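You operate a simulated robot arm through the tools that you are given. There is no shell and no other tool. Be economical: measure what you need, move in short steps, check, and stop when the job is done.

Carry out the task below with a simulated two-armed robot. There is one attempt and no reset: what you move stays moved.

TASK
Take the little lamp apart and wipe the glue smear off its foot.
Fine: the small shade goes on the wall shelf; hold the foot down while you draw the stem and stand that on the cabinet top; the rag goes back where it lay. Set down upright: lamp stem. What is to be rubbed or washed off counts as gone when no trace of it is left.
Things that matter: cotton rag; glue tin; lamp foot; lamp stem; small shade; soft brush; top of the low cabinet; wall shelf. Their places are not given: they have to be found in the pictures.

The check looks at the end state, three seconds after you hand in, the way a careful person would. Anything else that was tipped, shoved, dropped, spilled or broken makes it a failure.

THE ROBOT
Two 6-joint arms with two-finger parallel grippers on one trunk that stands fixed in place. Base frame: the origin is at the foot of the trunk, x ahead of it, y to its left, z up; the work surface is at about z = 800. Lengths are in mm, angles in degrees, forces in N, time in s.
The left shoulder is at [60, 187, 1266], the right one opposite. With the tool pointing down near the work surface each hand reaches from about 100 to 560 mm from the base axis, measured 20 degrees to its own side. Payload 1.57 kg a hand.
Tool frame (each hand has its own): the origin (TCP) lies between the finger pads and is the grasp point; the fingertips stand 30 mm ahead of it; z points along the fingers, y is the line along which they close. The gripper opens to 110 mm. The fingers are 24 mm wide and 12 mm thick; the gripper's body (48 by 112 mm) begins 78 mm behind the TCP.
Orientation is that of the tool frame in the base frame, as [roll, pitch, yaw] about the fixed x, y, z axes, in that order (R = Rz(yaw) Ry(pitch) Rx(roll)). With the fingers straight down and closing along the base's y, the tool's x points along the base's -x, its y along +y and its z along -z.

THE INTERFACE
- The arms move only by the tool arm_command. It takes "left_series", "right_series" or both (then of equal length, played together; a hand with none holds still); each is a list of rows, each a list of 6 numbers: the shift along the tool's x, y, z in units of 500 mm (1.0 is 500 mm), then the turn, a rotation vector about the tool's x, y, z in units of 45 degrees (1.0 is 45 degrees). In form: [[dx, dy, dz, wx, wy, wz], ...]. A call has 1 to 20 rows; each row is the pose to reach, as a shift and turn from the pose commanded when the call began, along the tool's axes at that moment. "left_fingers" and "right_fingers" are, for a hand that has rows, the gripper command, from -1 (fully open) to 1 (shut), values between in proportion, set as the call begins (left out, the last holds). A call with a number of a shift or a turn outside -1 to 1 is refused whole. Rows are played at 5 a second. More than 50 mm and 8.6 degrees between two rows, or a gripper value outside its range, and nothing of the call is played. Where a pose cannot be reached the arm comes as near as it can. A force on the tool above 40 N (or 10 N above the force at the start of the call, whichever is more), or a blocked arm, ends the call early, and 0.2 s more pass. The fingers move at their own pace (about 153 mm/s each) and stop on an object; they squeeze with about 43 N. The grip force told is the motor's: it shows also when the fingers shut on nothing. Time passes only in rows, and 0.2 s behind the last, so rows that repeat a pose let the fingers close. It gives the time, the measured TCP pose, the force on the tool (base axes), the opening and the grip force at its end, in the units of the frame above (readings bear some noise), with the torque about the TCP (base axes, N m) and any sound that the robot's microphone picked up.
- Cameras (640 x 400 px; columns grow to the right, rows downward): "scene" is now at [12, -12.1, 1805]; the picture's right is [-0.18, -0.98, 0.00], its down [-0.79, 0.14, -0.60] and it looks along [0.59, -0.11, -0.80] (base axes); focal length 307 px, centre (320, 200). "left" rides on the left gripper at [70, -16, -141] in its tool frame; the picture's right is [0.23, 0.97, 0.00], its down [-0.86, 0.20, -0.48] and it looks along [-0.47, 0.11, 0.88] (tool axes); focal length 222 px, centre (320, 200). "right" rides on the right gripper at [70, 16, -141] in its tool frame; the picture's right is [-0.23, 0.97, 0.00], its down [-0.86, -0.20, -0.48] and it looks along [-0.47, -0.11, 0.88] (tool axes); focal length 222 px, centre (320, 200).
- snapshot(camera): a new picture of that camera. The clock stands still meanwhile.
- move_column(by): slides the trunk up (or, below 0, down) by that many mm; the arms and the scene camera ride with it, the base frame stays. It gives what a move gives, with no picture.
- pan_tilt(pan, tilt): turns the head with the scene camera to pan (to the left, within 86 degrees either way) and tilt (down, from -29 to 69), counted from straight ahead of the robot. It gives what a move gives.
- point_at(camera, pixels): there is no depth. For up to 12 entries [column, row, z] of the newest picture of that camera ("zoom" is the newest enlarged one), the place [x, y] in the base frame at which the ray of that pixel passes the height z, good to about 3 mm. The clock stands still meanwhile.
- inspect(camera, box): a new picture of the part [left, top, right, bottom] of that camera's present view, enlarged. The clock stands still meanwhile.
- sign_off(): hands the job in; it is judged then, once.

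Keep the steps short. Do not move on a guess: measure, check each grasp and each placing, and mend mistakes. In all there are 80 turns and 48 pictures (those below and enlarged ones count). Leave the grippers open and the arms clear of the work at the hand-in unless told otherwise, and finish with a single line.

The tools are called as name(argument=value, ...) on one line, values as JSON. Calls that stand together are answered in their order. arm_command: Moves the arms, as the interface text tells. Its arguments: {"type":"object","properties":{"left_series":{"type":"array","items":{"type":"array","items":{"type":"number"}}},"left_fingers":{"type":"number"},"right_series":{"type":"array","items":{"type":"array","items":{"type":"number"}}},"right_fingers":{"type":"number"}},"required":[]} The other tools are called the same way: move_column (by) slides the trunk up or down; pan_tilt (pan, tilt) turns the head that bears the scene camera; snapshot (camera) takes a picture; point_at (camera, pixels) gives the place at which the rays of pixels pass given heights; inspect (camera, box) takes an enlarged picture of a part of a camera's view; sign_off () hands the job in.

At the start:

```text
t: 0.0
left_ee_pos: [342.2, 27.5, 1520.5]
left_ee_rot: [179.9, 0.0, -179.9]
left_ft_force: [0.2, -0.2, 0.6]
left_torque: [0.02, 0.01, -0.02]
left_opening: 109.9
left_gripper_force: 0.1
right_ee_pos: [344.5, -213.6, 1520.5]
right_ee_rot: [179.9, 0.0, 180.0]
right_ft_force: [0.4, -0.1, -0.2]
right_torque: [0.01, -0.01, 0.0]
right_opening: 110.0
right_gripper_force: 0.0
trunk travel left (down, up): [-894.0, 96.0]
head pan, tilt: [-10.1, 53.0]
```

scene: 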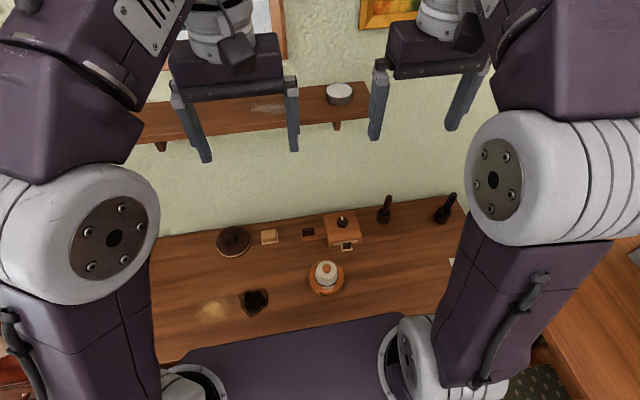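
right: 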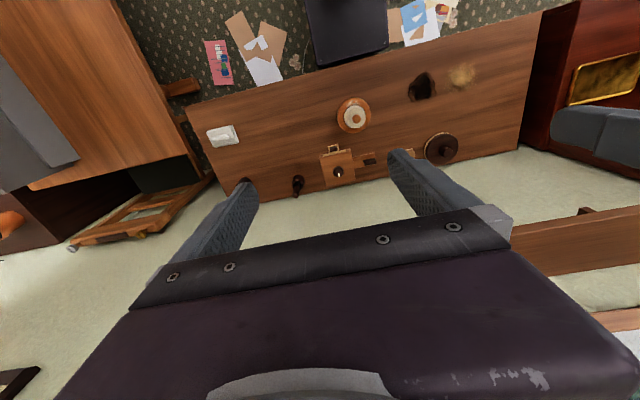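
left: 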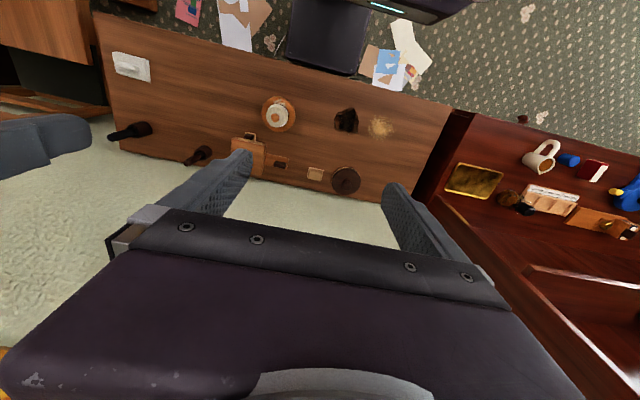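

I see the bench with the lamp near scene pixel (325,278). I start with enlarged views of the bench and the shelf.

inspect(camera="scene", box=[150, 180, 470, 380])

inspect(camera="left", box=[90, 20, 470, 220])

inspect(camera="left", box=[400, 100, 640, 250])

```text
2.00 times, centred on (310, 280) of scene
```

zoom: 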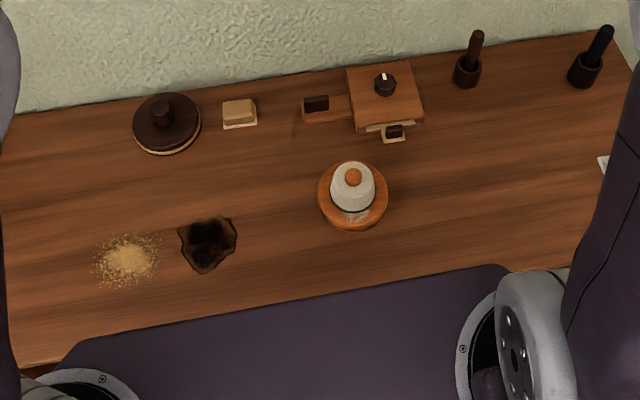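

```text
1.68 times, centred on (280, 120) of left
```

zoom: 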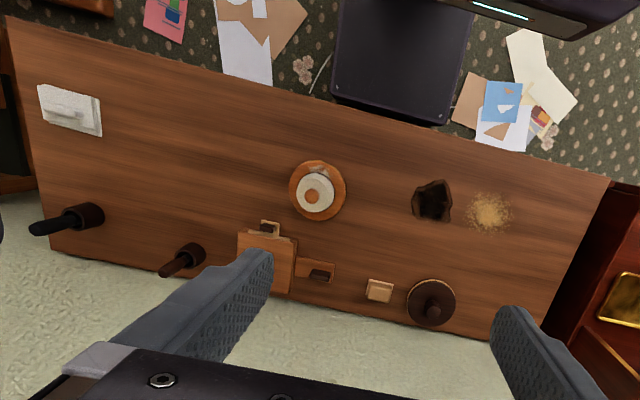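

```text
2.67 times, centred on (520, 175) of left
```

zoom: 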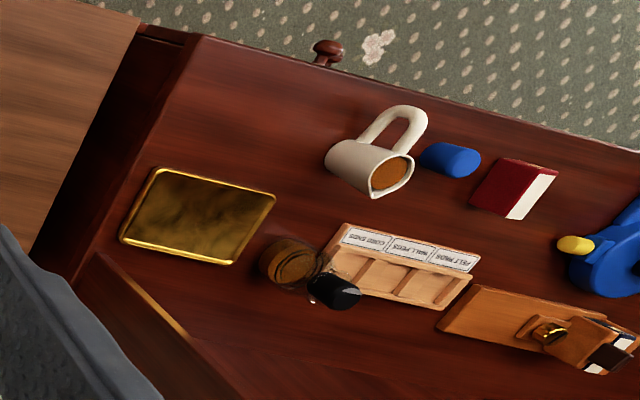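

I turn the head left to see the cabinet.

pan_tilt(pan=55, tilt=45)

snapshot(camera="scene")

pan_tilt(pan=-60, tilt=45)

snapshot(camera="scene")

pan_tilt(pan=0, tilt=25)

snapshot(camera="scene")

```text
t: 1.4
left_ee_pos: [343.0, 27.9, 1521.2]
left_ee_rot: [-180.0, -0.1, 180.0]
left_ft_force: [1.4, 0.5, 0.3]
left_torque: [-0.01, 0.01, 0.02]
left_opening: 110.1
left_gripper_force: 0.1
right_ee_pos: [345.2, -213.8, 1518.7]
right_ee_rot: [180.0, 0.1, 179.9]
right_ft_force: [-0.4, 0.0, -0.1]
right_torque: [0.04, -0.02, 0.01]
right_opening: 110.0
right_gripper_force: 0.2
trunk travel left (down, up): [-894.0, 96.0]
head pan, tilt: [55.0, 45.0]
```

```text
41 pictures are left
```

scene: 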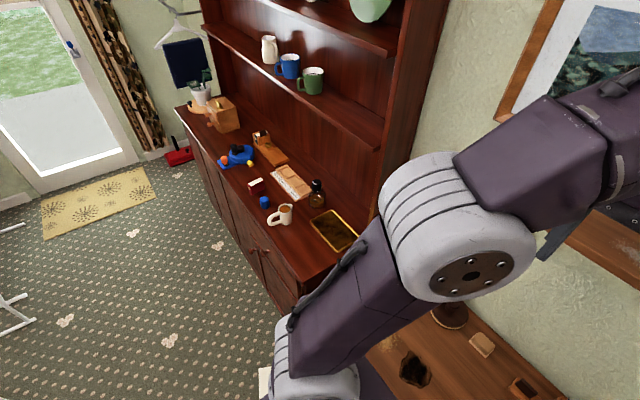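

```text
t: 3.3
left_ee_pos: [342.8, 27.8, 1519.3]
left_ee_rot: [179.9, -0.1, 179.9]
left_ft_force: [0.4, 0.3, -0.1]
left_torque: [0.0, 0.0, -0.01]
left_opening: 110.3
left_gripper_force: 0.1
right_ee_pos: [344.7, -213.4, 1518.5]
right_ee_rot: [-180.0, 0.0, -180.0]
right_ft_force: [-0.1, -0.5, -0.3]
right_torque: [0.0, -0.02, -0.01]
right_opening: 110.0
right_gripper_force: 0.1
trunk travel left (down, up): [-894.0, 96.0]
head pan, tilt: [-60.0, 45.0]
```

```text
40 pictures are left
```

scene: 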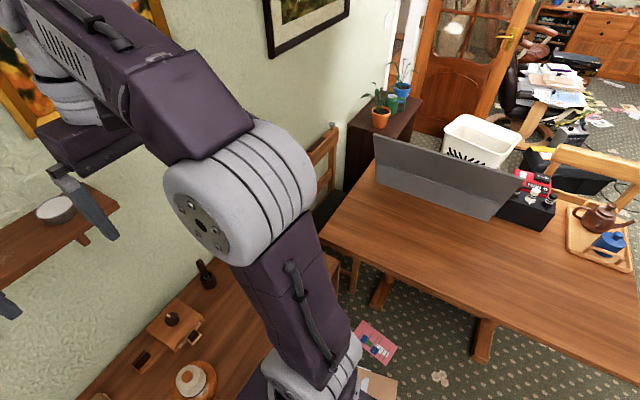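

```text
t: 4.6
left_ee_pos: [342.9, 27.5, 1519.4]
left_ee_rot: [180.0, 0.1, 180.0]
left_ft_force: [0.5, 0.2, -0.6]
left_torque: [0.02, -0.01, -0.02]
left_opening: 110.0
left_gripper_force: 0.1
right_ee_pos: [345.6, -214.1, 1519.9]
right_ee_rot: [179.9, 0.0, -180.0]
right_ft_force: [0.4, 0.3, 0.9]
right_torque: [0.05, 0.03, -0.02]
right_opening: 109.9
right_gripper_force: 0.0
trunk travel left (down, up): [-894.0, 96.0]
head pan, tilt: [0.0, 25.0]
```

```text
39 pictures are left
```

scene: 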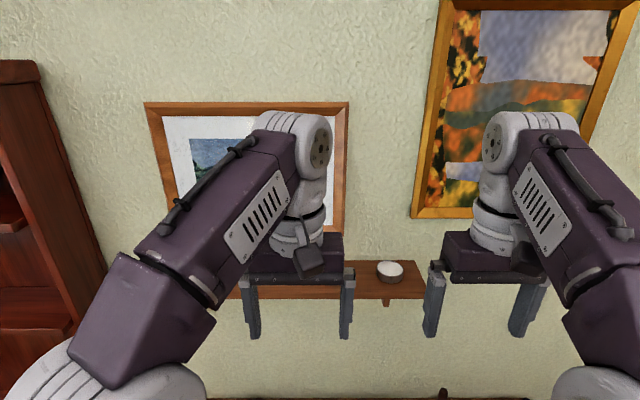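

I measure bench features from the left camera at z=800 (and a few at 900).

point_at(camera="left", pixels=[[278, 113, 830], [345, 119, 800], [380, 127, 800], [345, 180, 800], [316, 173, 800], [130, 67, 800], [248, 155, 800], [205, 152, 800], [150, 128, 800], [95, 15, 800], [450, 105, 800], [460, 180, 800]])

pan_tilt(pan=0, tilt=60)

snapshot(camera="scene")

```text
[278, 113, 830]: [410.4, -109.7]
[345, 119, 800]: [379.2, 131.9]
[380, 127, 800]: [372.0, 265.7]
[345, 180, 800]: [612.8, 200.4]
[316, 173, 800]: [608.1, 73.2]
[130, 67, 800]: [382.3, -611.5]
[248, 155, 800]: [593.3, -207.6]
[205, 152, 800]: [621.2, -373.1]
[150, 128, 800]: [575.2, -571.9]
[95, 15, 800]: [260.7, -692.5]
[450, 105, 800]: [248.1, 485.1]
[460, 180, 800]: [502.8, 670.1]
```

```text
t: 5.6
left_ee_pos: [342.5, 28.0, 1519.7]
left_ee_rot: [180.0, -0.1, -180.0]
left_ft_force: [-0.1, 0.0, 0.0]
left_torque: [0.05, 0.01, 0.01]
left_opening: 110.0
left_gripper_force: 0.0
right_ee_pos: [345.5, -213.1, 1518.9]
right_ee_rot: [179.9, -0.1, -180.0]
right_ft_force: [0.4, -0.3, 0.2]
right_torque: [0.02, 0.05, 0.0]
right_opening: 109.9
right_gripper_force: 0.0
trunk travel left (down, up): [-894.0, 96.0]
head pan, tilt: [0.0, 60.0]
```

```text
38 pictures are left
```

scene: 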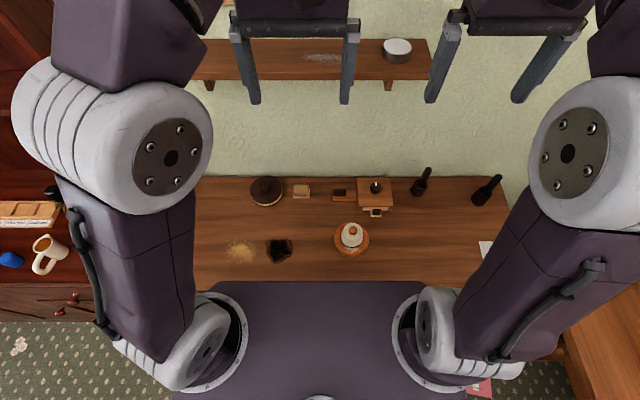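

The bench spans about x 230–640. I lower the trunk 300 mm to get the hand cameras closer, then look.

move_column(by=-300)

snapshot(camera="left")

snapshot(camera="right")

inspect(camera="left", box=[220, 0, 480, 163])

```text
t: 8.6
left_ee_pos: [342.7, 26.9, 1220.2]
left_ee_rot: [179.9, 0.0, -179.9]
left_ft_force: [0.6, -0.1, 0.3]
left_torque: [0.0, 0.0, -0.02]
left_opening: 109.9
left_gripper_force: 0.0
right_ee_pos: [345.7, -214.3, 1220.2]
right_ee_rot: [180.0, 0.0, 180.0]
right_ft_force: [0.7, 0.6, -0.4]
right_torque: [0.0, 0.03, -0.02]
right_opening: 110.2
right_gripper_force: 0.1
trunk travel left (down, up): [-594.0, 396.0]
head pan, tilt: [0.0, 60.0]
```

```text
37 pictures are left
```

left: 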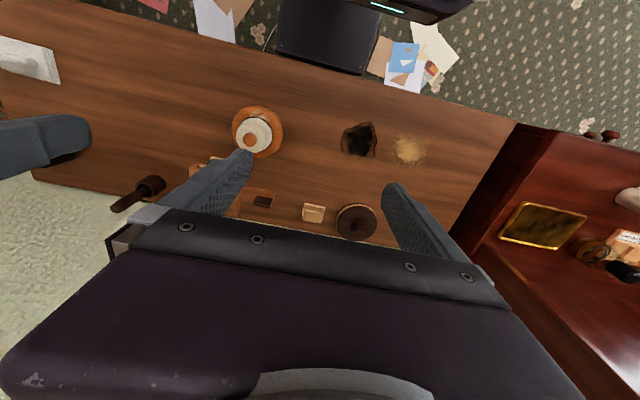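

```text
36 pictures are left
```

right: 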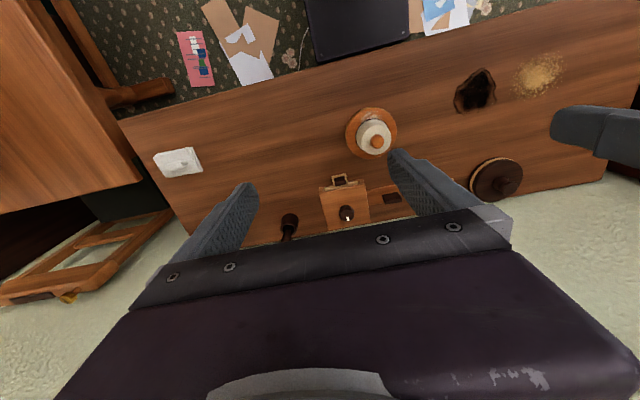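

```text
2.45 times, centred on (350, 82) of left
```

zoom: 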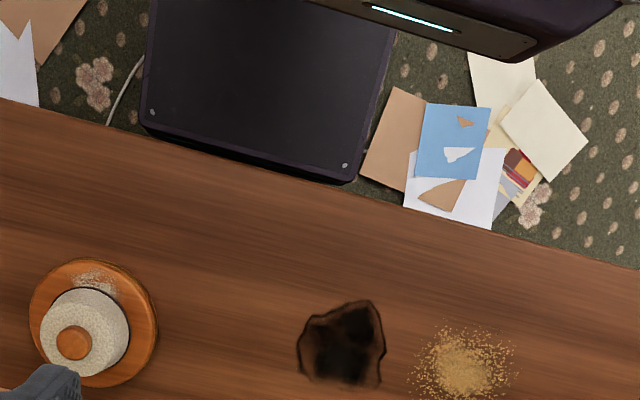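

The smear shows as a whitish patch on the foot's robot-facing rim. Now close looks at the small things at the back and the white thing at the right.

inspect(camera="right", box=[140, 100, 440, 250])

inspect(camera="scene", box=[160, 80, 540, 320])

```text
2.13 times, centred on (290, 175) of right
```

zoom: 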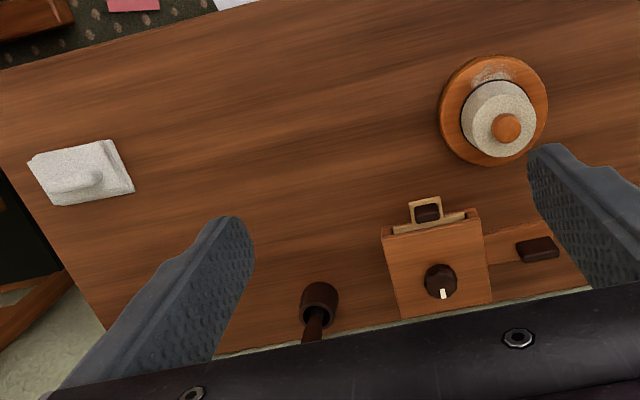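

```text
1.67 times, centred on (350, 200) of scene
```

zoom: 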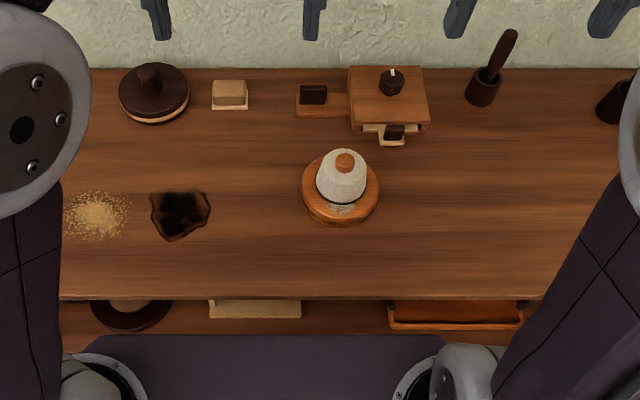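

The white folded cloth at the right end looks like the rag. I look further around for the low cabinet and at the shelf.

pan_tilt(pan=40, tilt=35)

snapshot(camera="scene")

pan_tilt(pan=-50, tilt=55)

snapshot(camera="scene")

pan_tilt(pan=0, tilt=25)

snapshot(camera="scene")

```text
t: 9.7
left_ee_pos: [343.7, 27.3, 1221.6]
left_ee_rot: [-180.0, -0.1, 180.0]
left_ft_force: [0.0, 0.3, -0.6]
left_torque: [-0.01, 0.04, 0.01]
left_opening: 110.0
left_gripper_force: 0.1
right_ee_pos: [344.5, -214.4, 1219.8]
right_ee_rot: [180.0, -0.1, 180.0]
right_ft_force: [-0.9, 0.6, 0.0]
right_torque: [-0.01, -0.02, 0.02]
right_opening: 110.1
right_gripper_force: 0.0
trunk travel left (down, up): [-594.0, 396.0]
head pan, tilt: [40.0, 35.0]
```

```text
32 pictures are left
```

scene: 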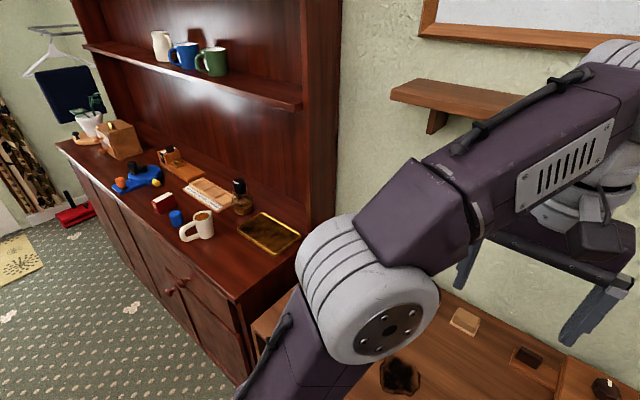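

```text
t: 11.3
left_ee_pos: [341.7, 28.6, 1220.0]
left_ee_rot: [179.9, 0.0, -180.0]
left_ft_force: [0.3, 0.0, 0.6]
left_torque: [-0.02, -0.02, -0.01]
left_opening: 110.0
left_gripper_force: 0.3
right_ee_pos: [344.8, -213.5, 1219.8]
right_ee_rot: [-180.0, 0.0, -180.0]
right_ft_force: [-0.2, 0.2, 0.5]
right_torque: [-0.02, 0.04, 0.02]
right_opening: 110.2
right_gripper_force: 0.0
trunk travel left (down, up): [-594.0, 396.0]
head pan, tilt: [-50.0, 55.0]
```

```text
31 pictures are left
```

scene: 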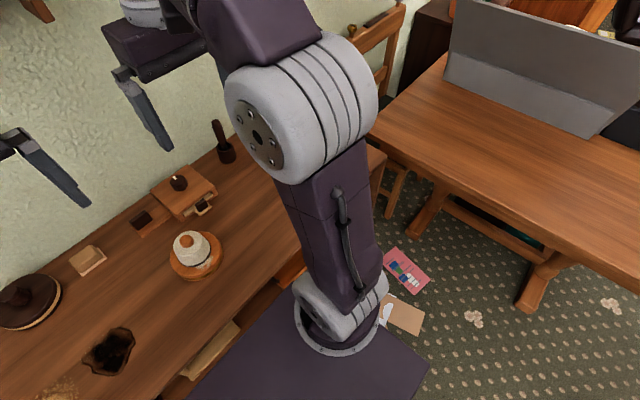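

```text
t: 12.5
left_ee_pos: [343.3, 27.5, 1220.4]
left_ee_rot: [180.0, 0.0, 180.0]
left_ft_force: [0.7, 0.2, -0.3]
left_torque: [0.0, 0.02, 0.0]
left_opening: 110.1
left_gripper_force: 0.0
right_ee_pos: [345.5, -213.9, 1219.5]
right_ee_rot: [-180.0, 0.1, 180.0]
right_ft_force: [-0.3, -0.2, -0.4]
right_torque: [-0.04, 0.03, 0.01]
right_opening: 110.0
right_gripper_force: 0.0
trunk travel left (down, up): [-594.0, 396.0]
head pan, tilt: [0.0, 25.0]
```

```text
30 pictures are left
```

scene: 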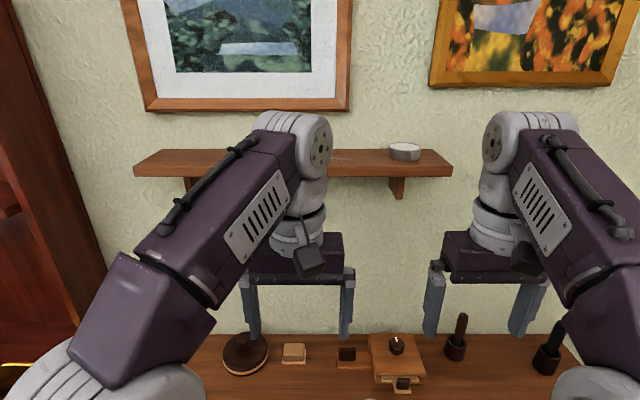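

I zoom hard on the wooden box and its neighbours.

pan_tilt(pan=-15, tilt=50)

inspect(camera="scene", box=[220, 110, 460, 260])

```text
t: 13.4
left_ee_pos: [341.9, 28.3, 1219.0]
left_ee_rot: [180.0, 0.0, -180.0]
left_ft_force: [-0.2, -1.0, -0.3]
left_torque: [0.03, 0.03, 0.01]
left_opening: 110.1
left_gripper_force: 0.0
right_ee_pos: [346.5, -214.0, 1221.2]
right_ee_rot: [180.0, -0.1, -180.0]
right_ft_force: [0.2, -0.3, -1.2]
right_torque: [-0.02, -0.01, 0.04]
right_opening: 109.9
right_gripper_force: 0.1
trunk travel left (down, up): [-594.0, 396.0]
head pan, tilt: [-15.0, 50.0]
```

```text
2.67 times, centred on (340, 185) of scene
```

zoom: 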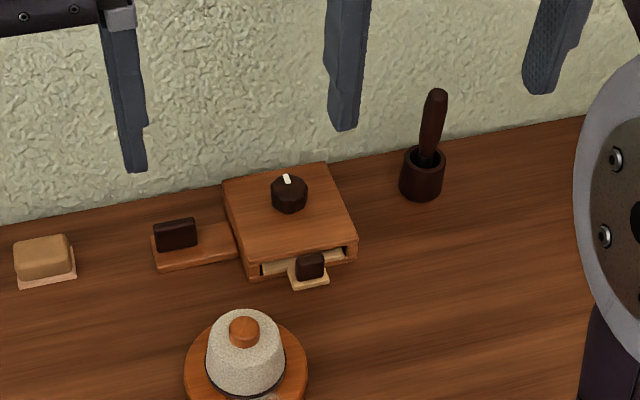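

I check whether the bench itself is a cabinet: look at its front.

pan_tilt(pan=35, tilt=60)

snapshot(camera="scene")

inspect(camera="right", box=[0, 60, 240, 300])

```text
t: 14.6
left_ee_pos: [342.1, 27.7, 1219.7]
left_ee_rot: [-179.9, -0.1, -180.0]
left_ft_force: [-0.1, -0.4, 0.3]
left_torque: [0.01, 0.03, -0.02]
left_opening: 109.9
left_gripper_force: 0.0
right_ee_pos: [344.5, -214.5, 1219.6]
right_ee_rot: [-179.8, 0.1, 179.9]
right_ft_force: [0.7, 0.2, 0.7]
right_torque: [0.01, 0.0, 0.02]
right_opening: 110.2
right_gripper_force: 0.0
trunk travel left (down, up): [-594.0, 396.0]
head pan, tilt: [35.0, 60.0]
```

```text
28 pictures are left
```

scene: 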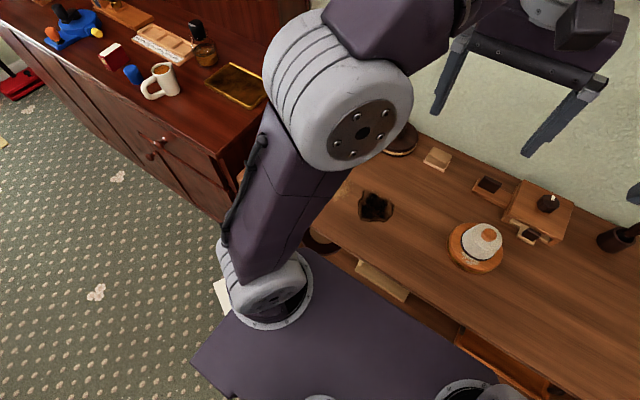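

```text
1.67 times, centred on (120, 180) of right
```

zoom: 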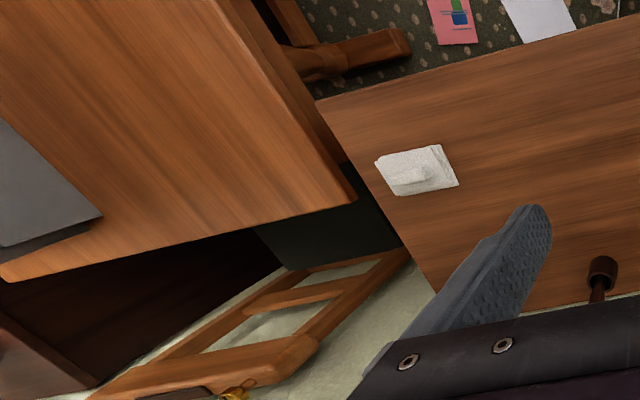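

I zoom on the bench's left front.

pan_tilt(pan=60, tilt=66)

inspect(camera="scene", box=[320, 60, 640, 340])

pan_tilt(pan=0, tilt=66)

inspect(camera="scene", box=[180, 180, 520, 300])

```text
t: 15.5
left_ee_pos: [342.9, 27.9, 1219.7]
left_ee_rot: [180.0, 0.0, 180.0]
left_ft_force: [-0.5, 0.1, 0.3]
left_torque: [-0.05, -0.01, -0.01]
left_opening: 109.9
left_gripper_force: 0.1
right_ee_pos: [344.7, -213.8, 1220.6]
right_ee_rot: [180.0, 0.0, -180.0]
right_ft_force: [0.6, 0.4, -0.2]
right_torque: [0.0, -0.02, -0.01]
right_opening: 110.0
right_gripper_force: 0.1
trunk travel left (down, up): [-594.0, 396.0]
head pan, tilt: [60.0, 66.0]
```

```text
1.43 times, centred on (480, 200) of scene
```

zoom: 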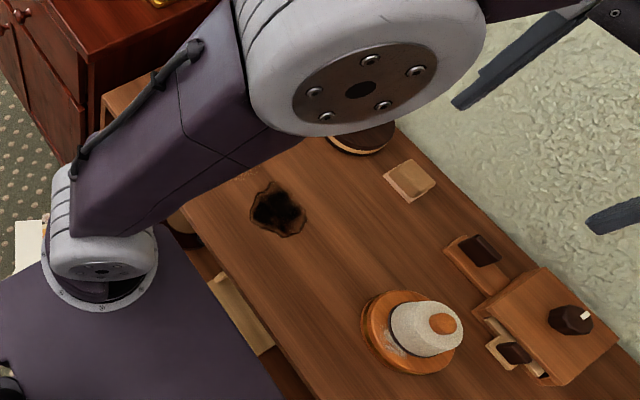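

```text
t: 16.8
left_ee_pos: [342.4, 29.2, 1220.5]
left_ee_rot: [180.0, 0.0, 179.9]
left_ft_force: [-0.5, 0.0, -0.6]
left_torque: [0.02, -0.03, 0.02]
left_opening: 109.9
left_gripper_force: 0.0
right_ee_pos: [345.3, -213.3, 1218.3]
right_ee_rot: [-180.0, -0.1, 179.9]
right_ft_force: [0.0, 0.8, -0.4]
right_torque: [0.0, 0.01, 0.01]
right_opening: 110.0
right_gripper_force: 0.0
trunk travel left (down, up): [-594.0, 396.0]
head pan, tilt: [0.0, 66.0]
```

```text
1.88 times, centred on (350, 240) of scene
```

zoom: 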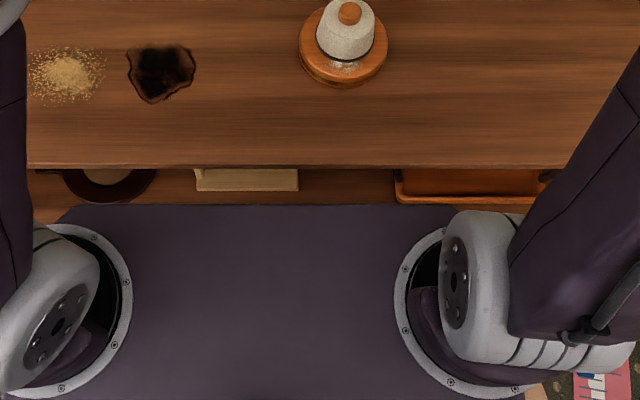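

The bench is an open-fronted low cabinet and matches the wall shelf, so I take its top as "the cabinet top", not the tall dark dresser. I clear the left arm to the left and bring the right camera over the lamp.

arm_command(left_series=[[0, 0.08, 0, 0, 0, 0], [0, 0.16, 0, 0, 0, 0], [0, 0.24, 0, 0, 0, 0], [0, 0.32, 0, 0, 0, 0], [0, 0.4, 0, 0, 0, 0], [0, 0.4, 0, 0, 0, 0]], right_series=[[0, 0, 0, 0, 0, 0], [0, 0.04, 0.08, 0, 0, 0], [0, 0.09, 0.17, 0, 0, 0], [0, 0.14, 0.26, 0, 0, 0], [0, 0.19, 0.35, 0, 0, 0], [0, 0.236, 0.42, 0, 0, 0]])

snapshot(camera="right")

```text
refused: row 3 steps farther than a row can; nothing moved
```

```text
24 pictures are left
```

right: 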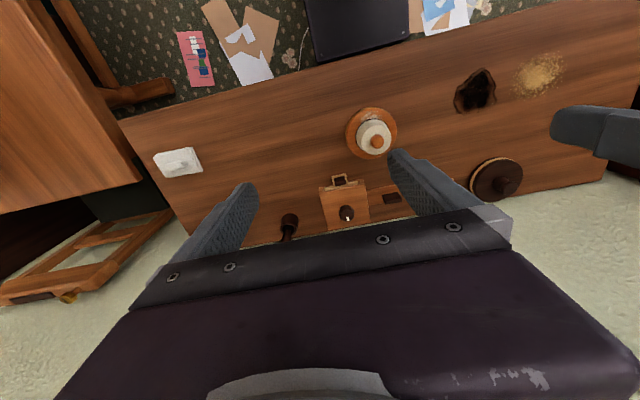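

Row step slightly too big; I resend with smaller steps.

arm_command(left_series=[[0, 0.08, 0, 0, 0, 0], [0, 0.16, 0, 0, 0, 0], [0, 0.24, 0, 0, 0, 0], [0, 0.32, 0, 0, 0, 0], [0, 0.4, 0, 0, 0, 0], [0, 0.4, 0, 0, 0, 0], [0, 0.4, 0, 0, 0, 0]], right_series=[[0, 0, 0, 0, 0, 0], [0, 0.04, 0.07, 0, 0, 0], [0, 0.08, 0.14, 0, 0, 0], [0, 0.12, 0.21, 0, 0, 0], [0, 0.16, 0.28, 0, 0, 0], [0, 0.2, 0.35, 0, 0, 0], [0, 0.236, 0.42, 0, 0, 0]])

```text
t: 18.4
left_ee_pos: [343.4, 228.6, 1219.4]
left_ee_rot: [-180.0, 0.0, -180.0]
left_ft_force: [0.8, 0.7, 0.7]
left_torque: [-0.02, -0.03, -0.02]
left_opening: 110.1
left_gripper_force: 0.1
right_ee_pos: [346.0, -94.6, 1008.4]
right_ee_rot: [-180.0, 0.0, 179.9]
right_ft_force: [1.4, 0.6, -0.3]
right_torque: [0.0, -0.01, 0.02]
right_opening: 110.0
right_gripper_force: 0.1
trunk travel left (down, up): [-594.0, 396.0]
head pan, tilt: [0.0, 66.0]
```

Now the close view of the lamp from the right hand.

snapshot(camera="right")

```text
23 pictures are left
```

right: 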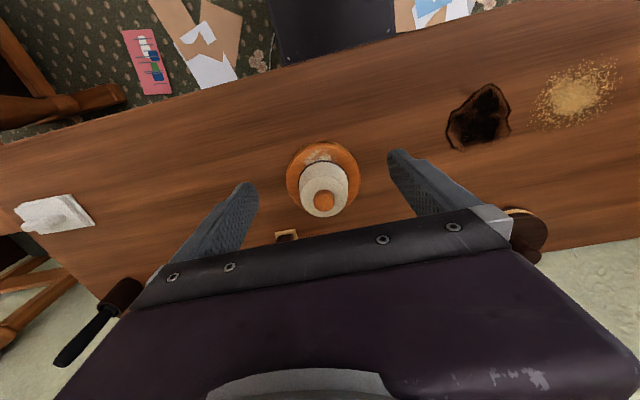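

I measure the foot's rim and knob, and take a zoom.

point_at(camera="right", pixels=[[286, 177, 820], [360, 177, 820], [323, 141, 820], [323, 201, 885], [314, 201, 882], [334, 201, 882], [299, 184, 845], [347, 184, 845], [318, 152, 822], [60, 210, 810]])

inspect(camera="right", box=[260, 120, 388, 240])

inspect(camera="right", box=[0, 170, 120, 260])

```text
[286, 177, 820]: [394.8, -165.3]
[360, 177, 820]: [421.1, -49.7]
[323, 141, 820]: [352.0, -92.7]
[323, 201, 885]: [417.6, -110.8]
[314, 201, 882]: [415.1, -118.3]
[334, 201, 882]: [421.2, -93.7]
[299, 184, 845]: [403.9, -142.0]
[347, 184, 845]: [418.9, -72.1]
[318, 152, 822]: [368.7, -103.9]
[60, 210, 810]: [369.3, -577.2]
```

```text
3.33 times, centred on (324, 180) of right
```

zoom: 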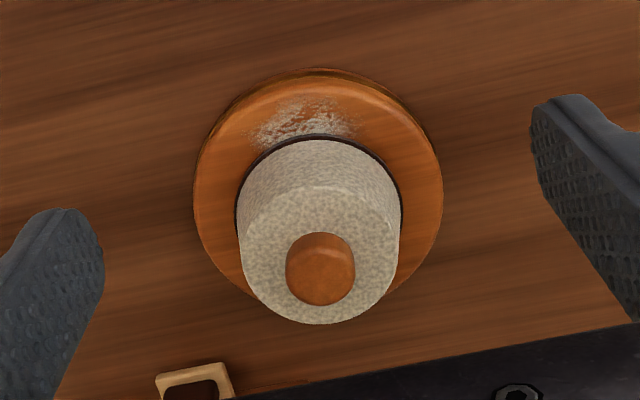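

```text
4.44 times, centred on (60, 215) of right
```

zoom: 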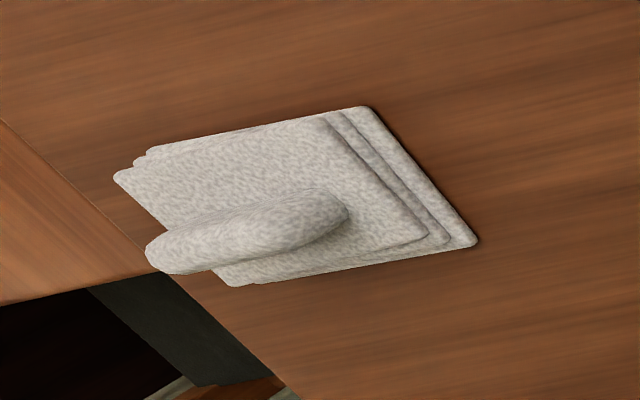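

Knob (≈Ø25, top ≈ z 885) sits at about (418,-108). The knob is the shade's handle. I'll tilt the right tool 35° forward (needed later for the shelf) and hover over the knob.

arm_command(right_series=[[-0.02, -0.005, 0.02, 0, -0.13, 0], [-0.04, -0.01, 0.04, 0, -0.26, 0], [-0.06, -0.015, 0.06, 0, -0.39, 0], [-0.08, -0.02, 0.08, 0, -0.52, 0], [-0.1, -0.024, 0.1, 0, -0.65, 0], [-0.113, -0.027, 0.117, 0, -0.778, 0], [-0.113, -0.027, 0.117, 0, -0.778, 0]], right_fingers=0.15)

inspect(camera="right", box=[160, 80, 480, 280])

```text
t: 20.0
left_ee_pos: [343.4, 228.0, 1220.4]
left_ee_rot: [-180.0, 0.0, -179.9]
left_ft_force: [0.3, -0.1, 0.5]
left_torque: [-0.01, -0.01, 0.0]
left_opening: 109.9
left_gripper_force: 0.1
right_ee_pos: [401.7, -111.8, 954.3]
right_ee_rot: [-179.3, 34.0, 179.9]
right_ft_force: [-0.8, 0.7, -0.5]
right_torque: [0.0, 0.0, 0.0]
right_opening: 46.6
right_gripper_force: 0.1
right hand out of reach, approached as far as the arm can: row 6, 7
trunk travel left (down, up): [-594.0, 396.0]
head pan, tilt: [0.0, 66.0]
```

```text
2.00 times, centred on (320, 180) of right
```

zoom: 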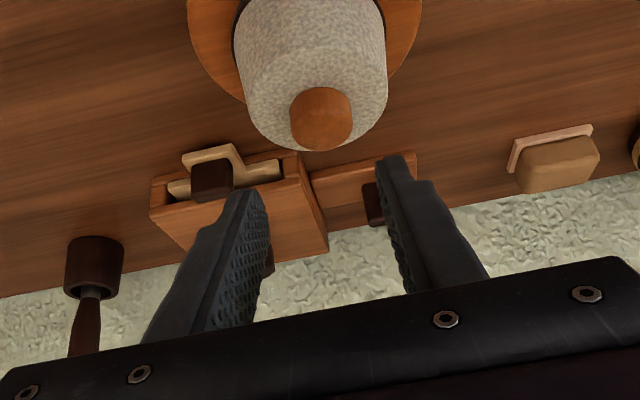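

The arm is too folded at this trunk height. I raise the trunk by 330 and will come down with the arm.

move_column(by=330)

```text
t: 23.2
left_ee_pos: [341.6, 227.9, 1550.6]
left_ee_rot: [180.0, 0.0, -179.9]
left_ft_force: [-0.5, 1.2, -0.1]
left_torque: [0.0, 0.02, -0.04]
left_opening: 110.0
left_gripper_force: 0.0
right_ee_pos: [401.4, -111.2, 1283.9]
right_ee_rot: [-179.3, 33.9, -180.0]
right_ft_force: [0.5, 0.9, -0.3]
right_torque: [0.0, 0.0, -0.02]
right_opening: 46.6
right_gripper_force: 0.1
trunk travel left (down, up): [-924.0, 66.0]
head pan, tilt: [0.0, 66.0]
```

arm_command(right_series=[[0.049, 0, 0.07, 0, 0, 0], [0.098, 0, 0.139, 0, 0, 0], [0.146, 0, 0.209, 0, 0, 0], [0.195, 0, 0.278, 0, 0, 0], [0.244, 0, 0.348, 0, 0, 0], [0.293, 0, 0.418, 0, 0, 0], [0.341, 0, 0.487, 0, 0, 0], [0.39, 0, 0.557, 0, 0, 0], [0.39, 0, 0.557, 0, 0, 0]])

inspect(camera="right", box=[200, 60, 440, 240])

point_at(camera="zoom", pixels=[[320, 200, 885]])

```text
t: 25.2
left_ee_pos: [339.6, 229.0, 1550.1]
left_ee_rot: [-179.9, 0.1, -180.0]
left_ft_force: [0.1, -0.5, 1.4]
left_torque: [-0.01, -0.05, -0.03]
left_opening: 110.0
left_gripper_force: 0.2
right_ee_pos: [471.6, -160.5, 951.3]
right_ee_rot: [-172.7, 32.1, -176.2]
right_ft_force: [-0.5, 0.5, 0.3]
right_torque: [-0.01, -0.03, -0.01]
right_opening: 46.5
right_gripper_force: 0.0
right hand out of reach, approached as far as the arm can: row 3, 4, 5, 6, 7, 8, 9
trunk travel left (down, up): [-924.0, 66.0]
head pan, tilt: [0.0, 66.0]
```

```text
2.22 times, centred on (320, 150) of right
```

zoom: 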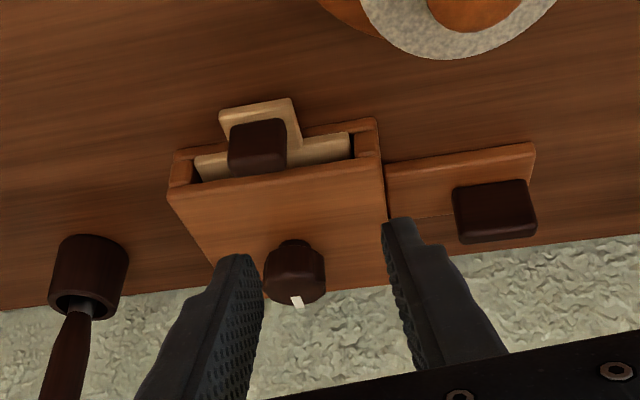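

```text
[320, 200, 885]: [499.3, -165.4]
```

The tilted pose is not reachable with the shoulder that high; it worked better low. I retrace upward.

arm_command(right_series=[[-0.049, 0, -0.07, 0, 0, 0], [-0.098, 0, -0.139, 0, 0, 0], [-0.146, 0, -0.209, 0, 0, 0], [-0.195, 0, -0.278, 0, 0, 0], [-0.244, 0, -0.348, 0, 0, 0], [-0.293, 0, -0.418, 0, 0, 0], [-0.341, 0, -0.487, 0, 0, 0], [-0.39, 0, -0.557, 0, 0, 0], [-0.39, 0, -0.557, 0, 0, 0]])

```text
t: 27.2
left_ee_pos: [342.9, 227.4, 1549.9]
left_ee_rot: [179.9, 0.0, -179.9]
left_ft_force: [-0.5, -0.8, 0.0]
left_torque: [0.01, 0.0, -0.02]
left_opening: 109.8
left_gripper_force: 0.1
right_ee_pos: [492.1, -122.0, 1283.7]
right_ee_rot: [-172.8, 31.9, -176.3]
right_ft_force: [0.2, -0.4, 0.7]
right_torque: [-0.02, -0.01, -0.02]
right_opening: 47.0
right_gripper_force: 0.1
trunk travel left (down, up): [-924.0, 66.0]
head pan, tilt: [0.0, 66.0]
```

Back up safely. I straighten the tool, move over the lamp and raise the hand 130 relative to the trunk.

arm_command(right_series=[[0.05, 0.009, -0.033, -0.04, -0.022, 0.024], [0.1, 0.018, -0.065, -0.08, -0.044, 0.048], [0.151, 0.027, -0.098, -0.114, -0.065, 0.072], [0.105, 0.018, -0.171, -0.114, -0.065, 0.072], [0.06, 0.008, -0.244, -0.114, -0.065, 0.072], [0.014, -0.001, -0.317, -0.114, -0.065, 0.072], [0.014, -0.001, -0.317, -0.114, -0.065, 0.072]])

pan_tilt(pan=0, tilt=35)

snapshot(camera="scene")

```text
t: 28.8
left_ee_pos: [342.9, 227.7, 1549.4]
left_ee_rot: [-180.0, 0.0, -180.0]
left_ft_force: [-0.8, -1.0, 0.0]
left_torque: [0.02, 0.02, -0.03]
left_opening: 110.0
left_gripper_force: 0.1
right_ee_pos: [404.4, -110.2, 1412.8]
right_ee_rot: [-180.0, 35.0, -180.0]
right_ft_force: [0.1, 0.3, 0.1]
right_torque: [0.02, 0.01, 0.01]
right_opening: 46.8
right_gripper_force: 0.1
trunk travel left (down, up): [-924.0, 66.0]
head pan, tilt: [0.0, 66.0]
```

```text
t: 29.8
left_ee_pos: [342.1, 227.5, 1551.2]
left_ee_rot: [-180.0, 0.0, -179.9]
left_ft_force: [0.2, -0.4, -1.3]
left_torque: [0.01, 0.0, 0.02]
left_opening: 110.1
left_gripper_force: 0.1
right_ee_pos: [403.4, -109.5, 1413.0]
right_ee_rot: [-180.0, 35.0, 179.9]
right_ft_force: [-0.5, -0.1, 0.1]
right_torque: [0.01, 0.0, -0.02]
right_opening: 46.8
right_gripper_force: 0.1
trunk travel left (down, up): [-924.0, 66.0]
head pan, tilt: [0.0, 35.0]
```

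```text
18 pictures are left
```

scene: 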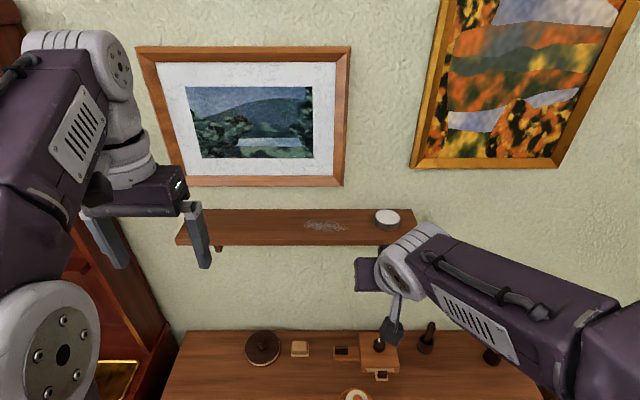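

The shelf: tin at (387,217), a dusty patch at (325,226), free board at left (210–300). I measure it.

point_at(camera="scene", pixels=[[177, 236, 1317], [415, 236, 1317], [300, 239, 1317], [300, 210, 1317], [306, 226, 1317], [346, 226, 1317], [375, 222, 1317], [270, 225, 1317], [400, 222, 1317]])

move_column(by=-470)

```text
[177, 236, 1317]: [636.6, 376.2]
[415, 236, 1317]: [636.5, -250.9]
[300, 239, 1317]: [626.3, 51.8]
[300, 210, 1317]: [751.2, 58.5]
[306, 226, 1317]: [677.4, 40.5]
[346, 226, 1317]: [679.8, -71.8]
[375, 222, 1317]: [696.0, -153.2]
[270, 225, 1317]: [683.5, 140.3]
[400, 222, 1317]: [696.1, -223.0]
```

```text
refused: -470 is not a number from -400 to 400
```

The corrected shelf estimate is front edge x≈593, top z≈1355, free left part y 60–330. That suits the left hand better, so the left takes the shade. I retract the right hand (tool straight down again), then lower the trunk.

arm_command(right_series=[[-0.003, -0.073, -0.038, 0, 0.13, 0], [-0.006, -0.146, -0.076, 0, 0.26, 0], [-0.01, -0.219, -0.115, 0, 0.39, 0], [-0.013, -0.292, -0.153, 0, 0.52, 0], [-0.016, -0.366, -0.191, 0, 0.65, 0], [-0.02, -0.44, -0.23, 0, 0.778, 0], [-0.02, -0.44, -0.23, 0, 0.778, 0]], right_fingers=-1)

move_column(by=-380)

```text
t: 31.4
left_ee_pos: [341.7, 227.3, 1551.0]
left_ee_rot: [-179.9, 0.0, -180.0]
left_ft_force: [0.4, 0.0, 0.2]
left_torque: [-0.02, 0.02, 0.05]
left_opening: 110.0
left_gripper_force: 0.1
right_ee_pos: [344.7, -329.1, 1513.5]
right_ee_rot: [-179.9, -0.2, 180.0]
right_ft_force: [-0.3, 0.4, 0.4]
right_torque: [0.0, 0.01, -0.02]
right_opening: 110.0
right_gripper_force: 0.0
trunk travel left (down, up): [-924.0, 66.0]
head pan, tilt: [0.0, 35.0]
```

```text
t: 35.0
left_ee_pos: [342.2, 227.5, 1170.0]
left_ee_rot: [-180.0, 0.0, -180.0]
left_ft_force: [-0.7, 0.6, 0.4]
left_torque: [0.0, 0.02, -0.01]
left_opening: 110.2
left_gripper_force: 0.1
right_ee_pos: [345.0, -329.1, 1132.4]
right_ee_rot: [180.0, 0.0, 180.0]
right_ft_force: [1.0, -0.1, 0.7]
right_torque: [0.01, -0.01, 0.0]
right_opening: 110.1
right_gripper_force: 0.0
trunk travel left (down, up): [-544.0, 446.0]
head pan, tilt: [0.0, 35.0]
```

Left hand goes over the knob with a 35° tilt, fingers half open.

arm_command(left_series=[[-0.012, -0.067, 0.044, 0, -0.078, 0], [-0.024, -0.134, 0.088, 0, -0.156, 0], [-0.036, -0.201, 0.132, 0, -0.233, 0], [-0.048, -0.268, 0.176, 0, -0.311, 0], [-0.06, -0.335, 0.22, 0, -0.389, 0], [-0.073, -0.403, 0.264, 0, -0.467, 0], [-0.085, -0.47, 0.308, 0, -0.545, 0], [-0.097, -0.537, 0.352, 0, -0.622, 0], [-0.109, -0.604, 0.396, 0, -0.7, 0], [-0.121, -0.671, 0.44, 0, -0.778, 0], [-0.121, -0.671, 0.44, 0, -0.778, 0]], left_fingers=0.15)

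```text
t: 37.5
left_ee_pos: [401.4, -108.5, 948.3]
left_ee_rot: [-179.9, 35.0, 180.0]
left_ft_force: [1.1, 0.2, 0.6]
left_torque: [-0.04, 0.0, 0.02]
left_opening: 47.1
left_gripper_force: 0.0
right_ee_pos: [343.2, -327.3, 1133.7]
right_ee_rot: [-179.9, 0.0, 180.0]
right_ft_force: [0.4, 0.4, 0.8]
right_torque: [-0.01, -0.05, -0.02]
right_opening: 109.8
right_gripper_force: 0.0
trunk travel left (down, up): [-544.0, 446.0]
head pan, tilt: [0.0, 35.0]
```

Reached. I check alignment with the left camera.

inspect(camera="left", box=[200, 60, 440, 240])

point_at(camera="zoom", pixels=[[320, 200, 885], [320, 100, 870]])

```text
2.22 times, centred on (320, 150) of left
```

zoom: 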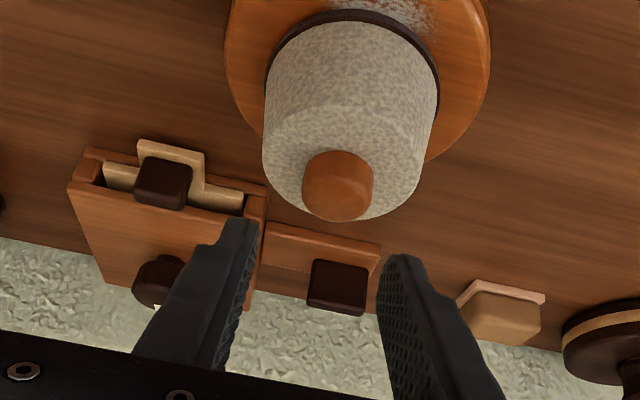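

```text
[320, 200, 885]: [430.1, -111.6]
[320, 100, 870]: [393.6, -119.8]
```

point_at(camera="zoom", pixels=[[338, 200, 885], [303, 195, 882], [373, 190, 882], [338, 220, 880], [338, 151, 873], [345, 221, 872], [268, 90, 835], [438, 85, 835]])

```text
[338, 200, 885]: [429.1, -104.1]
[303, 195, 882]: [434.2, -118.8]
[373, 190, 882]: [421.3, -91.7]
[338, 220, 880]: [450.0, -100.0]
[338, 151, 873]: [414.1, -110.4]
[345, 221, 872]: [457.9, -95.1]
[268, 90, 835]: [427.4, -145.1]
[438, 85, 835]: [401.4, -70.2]
```

Triangulating: knob centre (409,-107), its base z≈888, top z≈902. I descend so the fingertips straddle the knob, watching force.

arm_command(left_series=[[0.021, 0.001, 0.016, 0, 0, 0], [0.043, 0.002, 0.033, 0, 0, 0], [0.043, 0.002, 0.033, 0, 0, 0]])

arm_command(left_series=[[0, 0, 0, 0, 0, 0], [0, 0, 0, 0, 0, 0], [0, 0, 0, 0, 0, 0]], left_fingers=1)

```text
t: 38.2
left_ee_pos: [394.8, -106.7, 923.0]
left_ee_rot: [-180.0, 35.0, -180.0]
left_ft_force: [0.3, 0.1, 0.6]
left_torque: [0.03, 0.02, -0.01]
left_opening: 46.9
left_gripper_force: 0.1
right_ee_pos: [345.4, -328.8, 1132.5]
right_ee_rot: [-180.0, 0.0, 180.0]
right_ft_force: [-0.3, 0.4, 0.7]
right_torque: [0.01, 0.01, 0.01]
right_opening: 110.0
right_gripper_force: 0.1
trunk travel left (down, up): [-544.0, 446.0]
head pan, tilt: [0.0, 35.0]
```

```text
t: 39.0
left_ee_pos: [393.7, -105.8, 922.8]
left_ee_rot: [180.0, 35.0, 180.0]
left_ft_force: [-0.2, -0.2, 0.2]
left_torque: [-0.01, 0.02, -0.03]
left_opening: 25.2
left_gripper_force: 37.1
right_ee_pos: [345.2, -327.6, 1132.7]
right_ee_rot: [179.9, 0.1, 180.0]
right_ft_force: [1.0, 0.1, 0.3]
right_torque: [-0.03, 0.02, 0.05]
right_opening: 110.1
right_gripper_force: 0.0
trunk travel left (down, up): [-544.0, 446.0]
head pan, tilt: [0.0, 35.0]
```

Gripped at 25 mm. Lift straight up 60 mm in small steps, then look at what came along.

arm_command(left_series=[[-0.011, 0, -0.016, 0, 0, 0], [-0.023, 0, -0.033, 0, 0, 0], [-0.046, 0, -0.066, 0, 0, 0], [-0.069, 0, -0.098, 0, 0, 0], [-0.069, 0, -0.098, 0, 0, 0]])

snapshot(camera="left")

```text
t: 40.2
left_ee_pos: [395.1, -106.1, 983.7]
left_ee_rot: [-180.0, 35.0, 179.9]
left_ft_force: [0.0, -0.4, 0.3]
left_torque: [-0.02, 0.02, -0.01]
left_opening: 24.6
left_gripper_force: 36.3
right_ee_pos: [345.0, -328.1, 1131.2]
right_ee_rot: [180.0, -0.2, 180.0]
right_ft_force: [0.0, -0.1, 0.8]
right_torque: [0.03, -0.03, 0.02]
right_opening: 109.9
right_gripper_force: 0.0
trunk travel left (down, up): [-544.0, 446.0]
head pan, tilt: [0.0, 35.0]
```

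```text
16 pictures are left
```

left: 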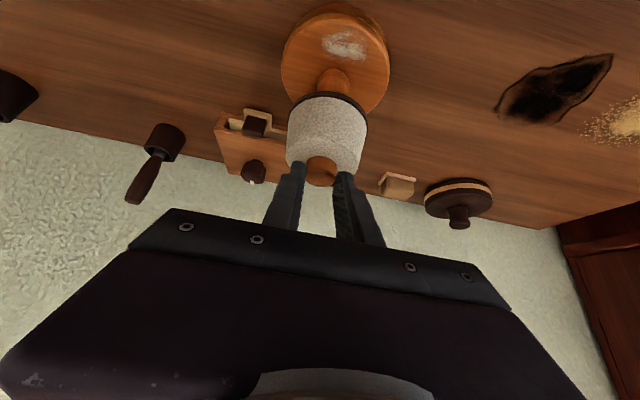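

The shade came off cleanly; the stem stays in the foot. I carry the shade to y≈150, up a little, then raise the trunk.

arm_command(left_series=[[-0.02, 0.03, -0.03, 0, 0, 0], [-0.04, 0.09, -0.055, 0, 0, 0], [-0.0585, 0.16, -0.0835, 0, 0, 0], [-0.0585, 0.24, -0.0835, 0, 0, 0], [-0.0585, 0.32, -0.0835, 0, 0, 0], [-0.0585, 0.4, -0.0835, 0, 0, 0], [-0.0585, 0.46, -0.0835, 0, 0, 0], [-0.0585, 0.512, -0.0835, 0, 0, 0], [-0.0585, 0.512, -0.0835, 0, 0, 0]])

move_column(by=400)

move_column(by=40)

```text
t: 42.2
left_ee_pos: [396.0, 149.2, 1034.8]
left_ee_rot: [-180.0, 35.0, 180.0]
left_ft_force: [-0.1, -0.2, -0.1]
left_torque: [0.02, -0.01, -0.03]
left_opening: 23.8
left_gripper_force: 35.8
right_ee_pos: [345.3, -328.5, 1132.6]
right_ee_rot: [180.0, 0.0, -180.0]
right_ft_force: [0.0, -0.7, -0.2]
right_torque: [-0.02, 0.02, 0.02]
right_opening: 109.8
right_gripper_force: 0.0
trunk travel left (down, up): [-544.0, 446.0]
head pan, tilt: [0.0, 35.0]
```

```text
t: 46.1
left_ee_pos: [395.2, 149.8, 1435.2]
left_ee_rot: [-180.0, 35.1, -180.0]
left_ft_force: [0.5, -0.4, -1.8]
left_torque: [0.0, 0.01, 0.02]
left_opening: 22.8
left_gripper_force: 35.2
right_ee_pos: [344.0, -328.1, 1532.6]
right_ee_rot: [-179.9, 0.0, -180.0]
right_ft_force: [-0.2, 0.2, -0.1]
right_torque: [0.01, 0.02, 0.03]
right_opening: 110.1
right_gripper_force: 0.0
trunk travel left (down, up): [-944.0, 46.0]
head pan, tilt: [0.0, 35.0]
```

```text
t: 46.9
left_ee_pos: [394.5, 148.6, 1474.5]
left_ee_rot: [180.0, 35.0, 179.9]
left_ft_force: [-0.9, 0.2, -0.2]
left_torque: [-0.01, 0.0, 0.01]
left_opening: 22.3
left_gripper_force: 35.0
right_ee_pos: [344.5, -328.2, 1572.5]
right_ee_rot: [179.9, 0.0, 179.9]
right_ft_force: [0.2, 0.4, -0.6]
right_torque: [-0.01, -0.02, 0.02]
right_opening: 110.0
right_gripper_force: 0.0
trunk travel left (down, up): [-984.0, 6.0]
head pan, tilt: [0.0, 35.0]
```

The opening is creeping down (25→22 mm): the knob slowly slips. I move on promptly: forward 225 mm above the shelf.

arm_command(left_series=[[-0.074, 0, 0.052, 0, 0, 0], [-0.148, 0, 0.104, 0, 0, 0], [-0.222, 0, 0.155, 0, 0, 0], [-0.296, 0, 0.207, 0, 0, 0], [-0.369, 0, 0.258, 0, 0, 0]])

inspect(camera="scene", box=[160, 130, 400, 280])

```text
t: 48.1
left_ee_pos: [621.8, 148.5, 1471.7]
left_ee_rot: [179.9, 34.7, 180.0]
left_ft_force: [0.1, -0.1, -1.5]
left_torque: [0.0, 0.04, 0.01]
left_opening: 21.9
left_gripper_force: 35.1
right_ee_pos: [348.9, -328.0, 1571.0]
right_ee_rot: [179.9, -0.1, 180.0]
right_ft_force: [0.0, -0.8, -0.2]
right_torque: [0.04, 0.02, -0.04]
right_opening: 110.1
right_gripper_force: 0.0
trunk travel left (down, up): [-984.0, 6.0]
head pan, tilt: [0.0, 35.0]
```

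```text
2.67 times, centred on (280, 205) of scene
```

zoom: 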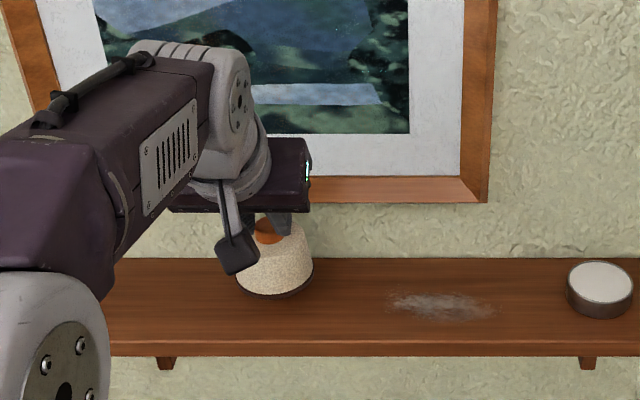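

The shade hangs about 25–35 mm above the board, centred over it. I go down 20 mm, then in smaller steps reading force.

arm_command(left_series=[[0.011, 0, 0.0164, 0, 0, 0], [0.023, 0, 0.0328, 0, 0, 0], [0.023, 0, 0.0328, 0, 0, 0]])

arm_command(left_series=[[0.0023, 0, 0.0033, 0, 0, 0], [0.0046, 0, 0.0066, 0, 0, 0], [0.0046, 0, 0.0066, 0, 0, 0]])

```text
t: 48.9
left_ee_pos: [621.1, 148.7, 1454.2]
left_ee_rot: [180.0, 35.0, -180.0]
left_ft_force: [-0.5, -0.8, -0.1]
left_torque: [-0.02, 0.06, 0.02]
left_opening: 21.8
left_gripper_force: 34.6
right_ee_pos: [346.0, -328.1, 1572.3]
right_ee_rot: [180.0, -0.1, 180.0]
right_ft_force: [0.2, 0.7, 0.4]
right_torque: [0.01, 0.0, 0.01]
right_opening: 110.1
right_gripper_force: 0.0
trunk travel left (down, up): [-984.0, 6.0]
head pan, tilt: [0.0, 35.0]
```

```text
t: 49.7
left_ee_pos: [620.8, 149.1, 1450.7]
left_ee_rot: [-179.9, 34.9, 180.0]
left_ft_force: [-1.1, -0.3, -1.4]
left_torque: [0.0, 0.01, -0.01]
left_opening: 21.7
left_gripper_force: 35.1
right_ee_pos: [344.0, -328.6, 1572.8]
right_ee_rot: [179.9, 0.0, -180.0]
right_ft_force: [-0.7, 0.6, -0.3]
right_torque: [0.02, 0.02, 0.0]
right_opening: 109.9
right_gripper_force: 0.1
trunk travel left (down, up): [-984.0, 6.0]
head pan, tilt: [0.0, 35.0]
```

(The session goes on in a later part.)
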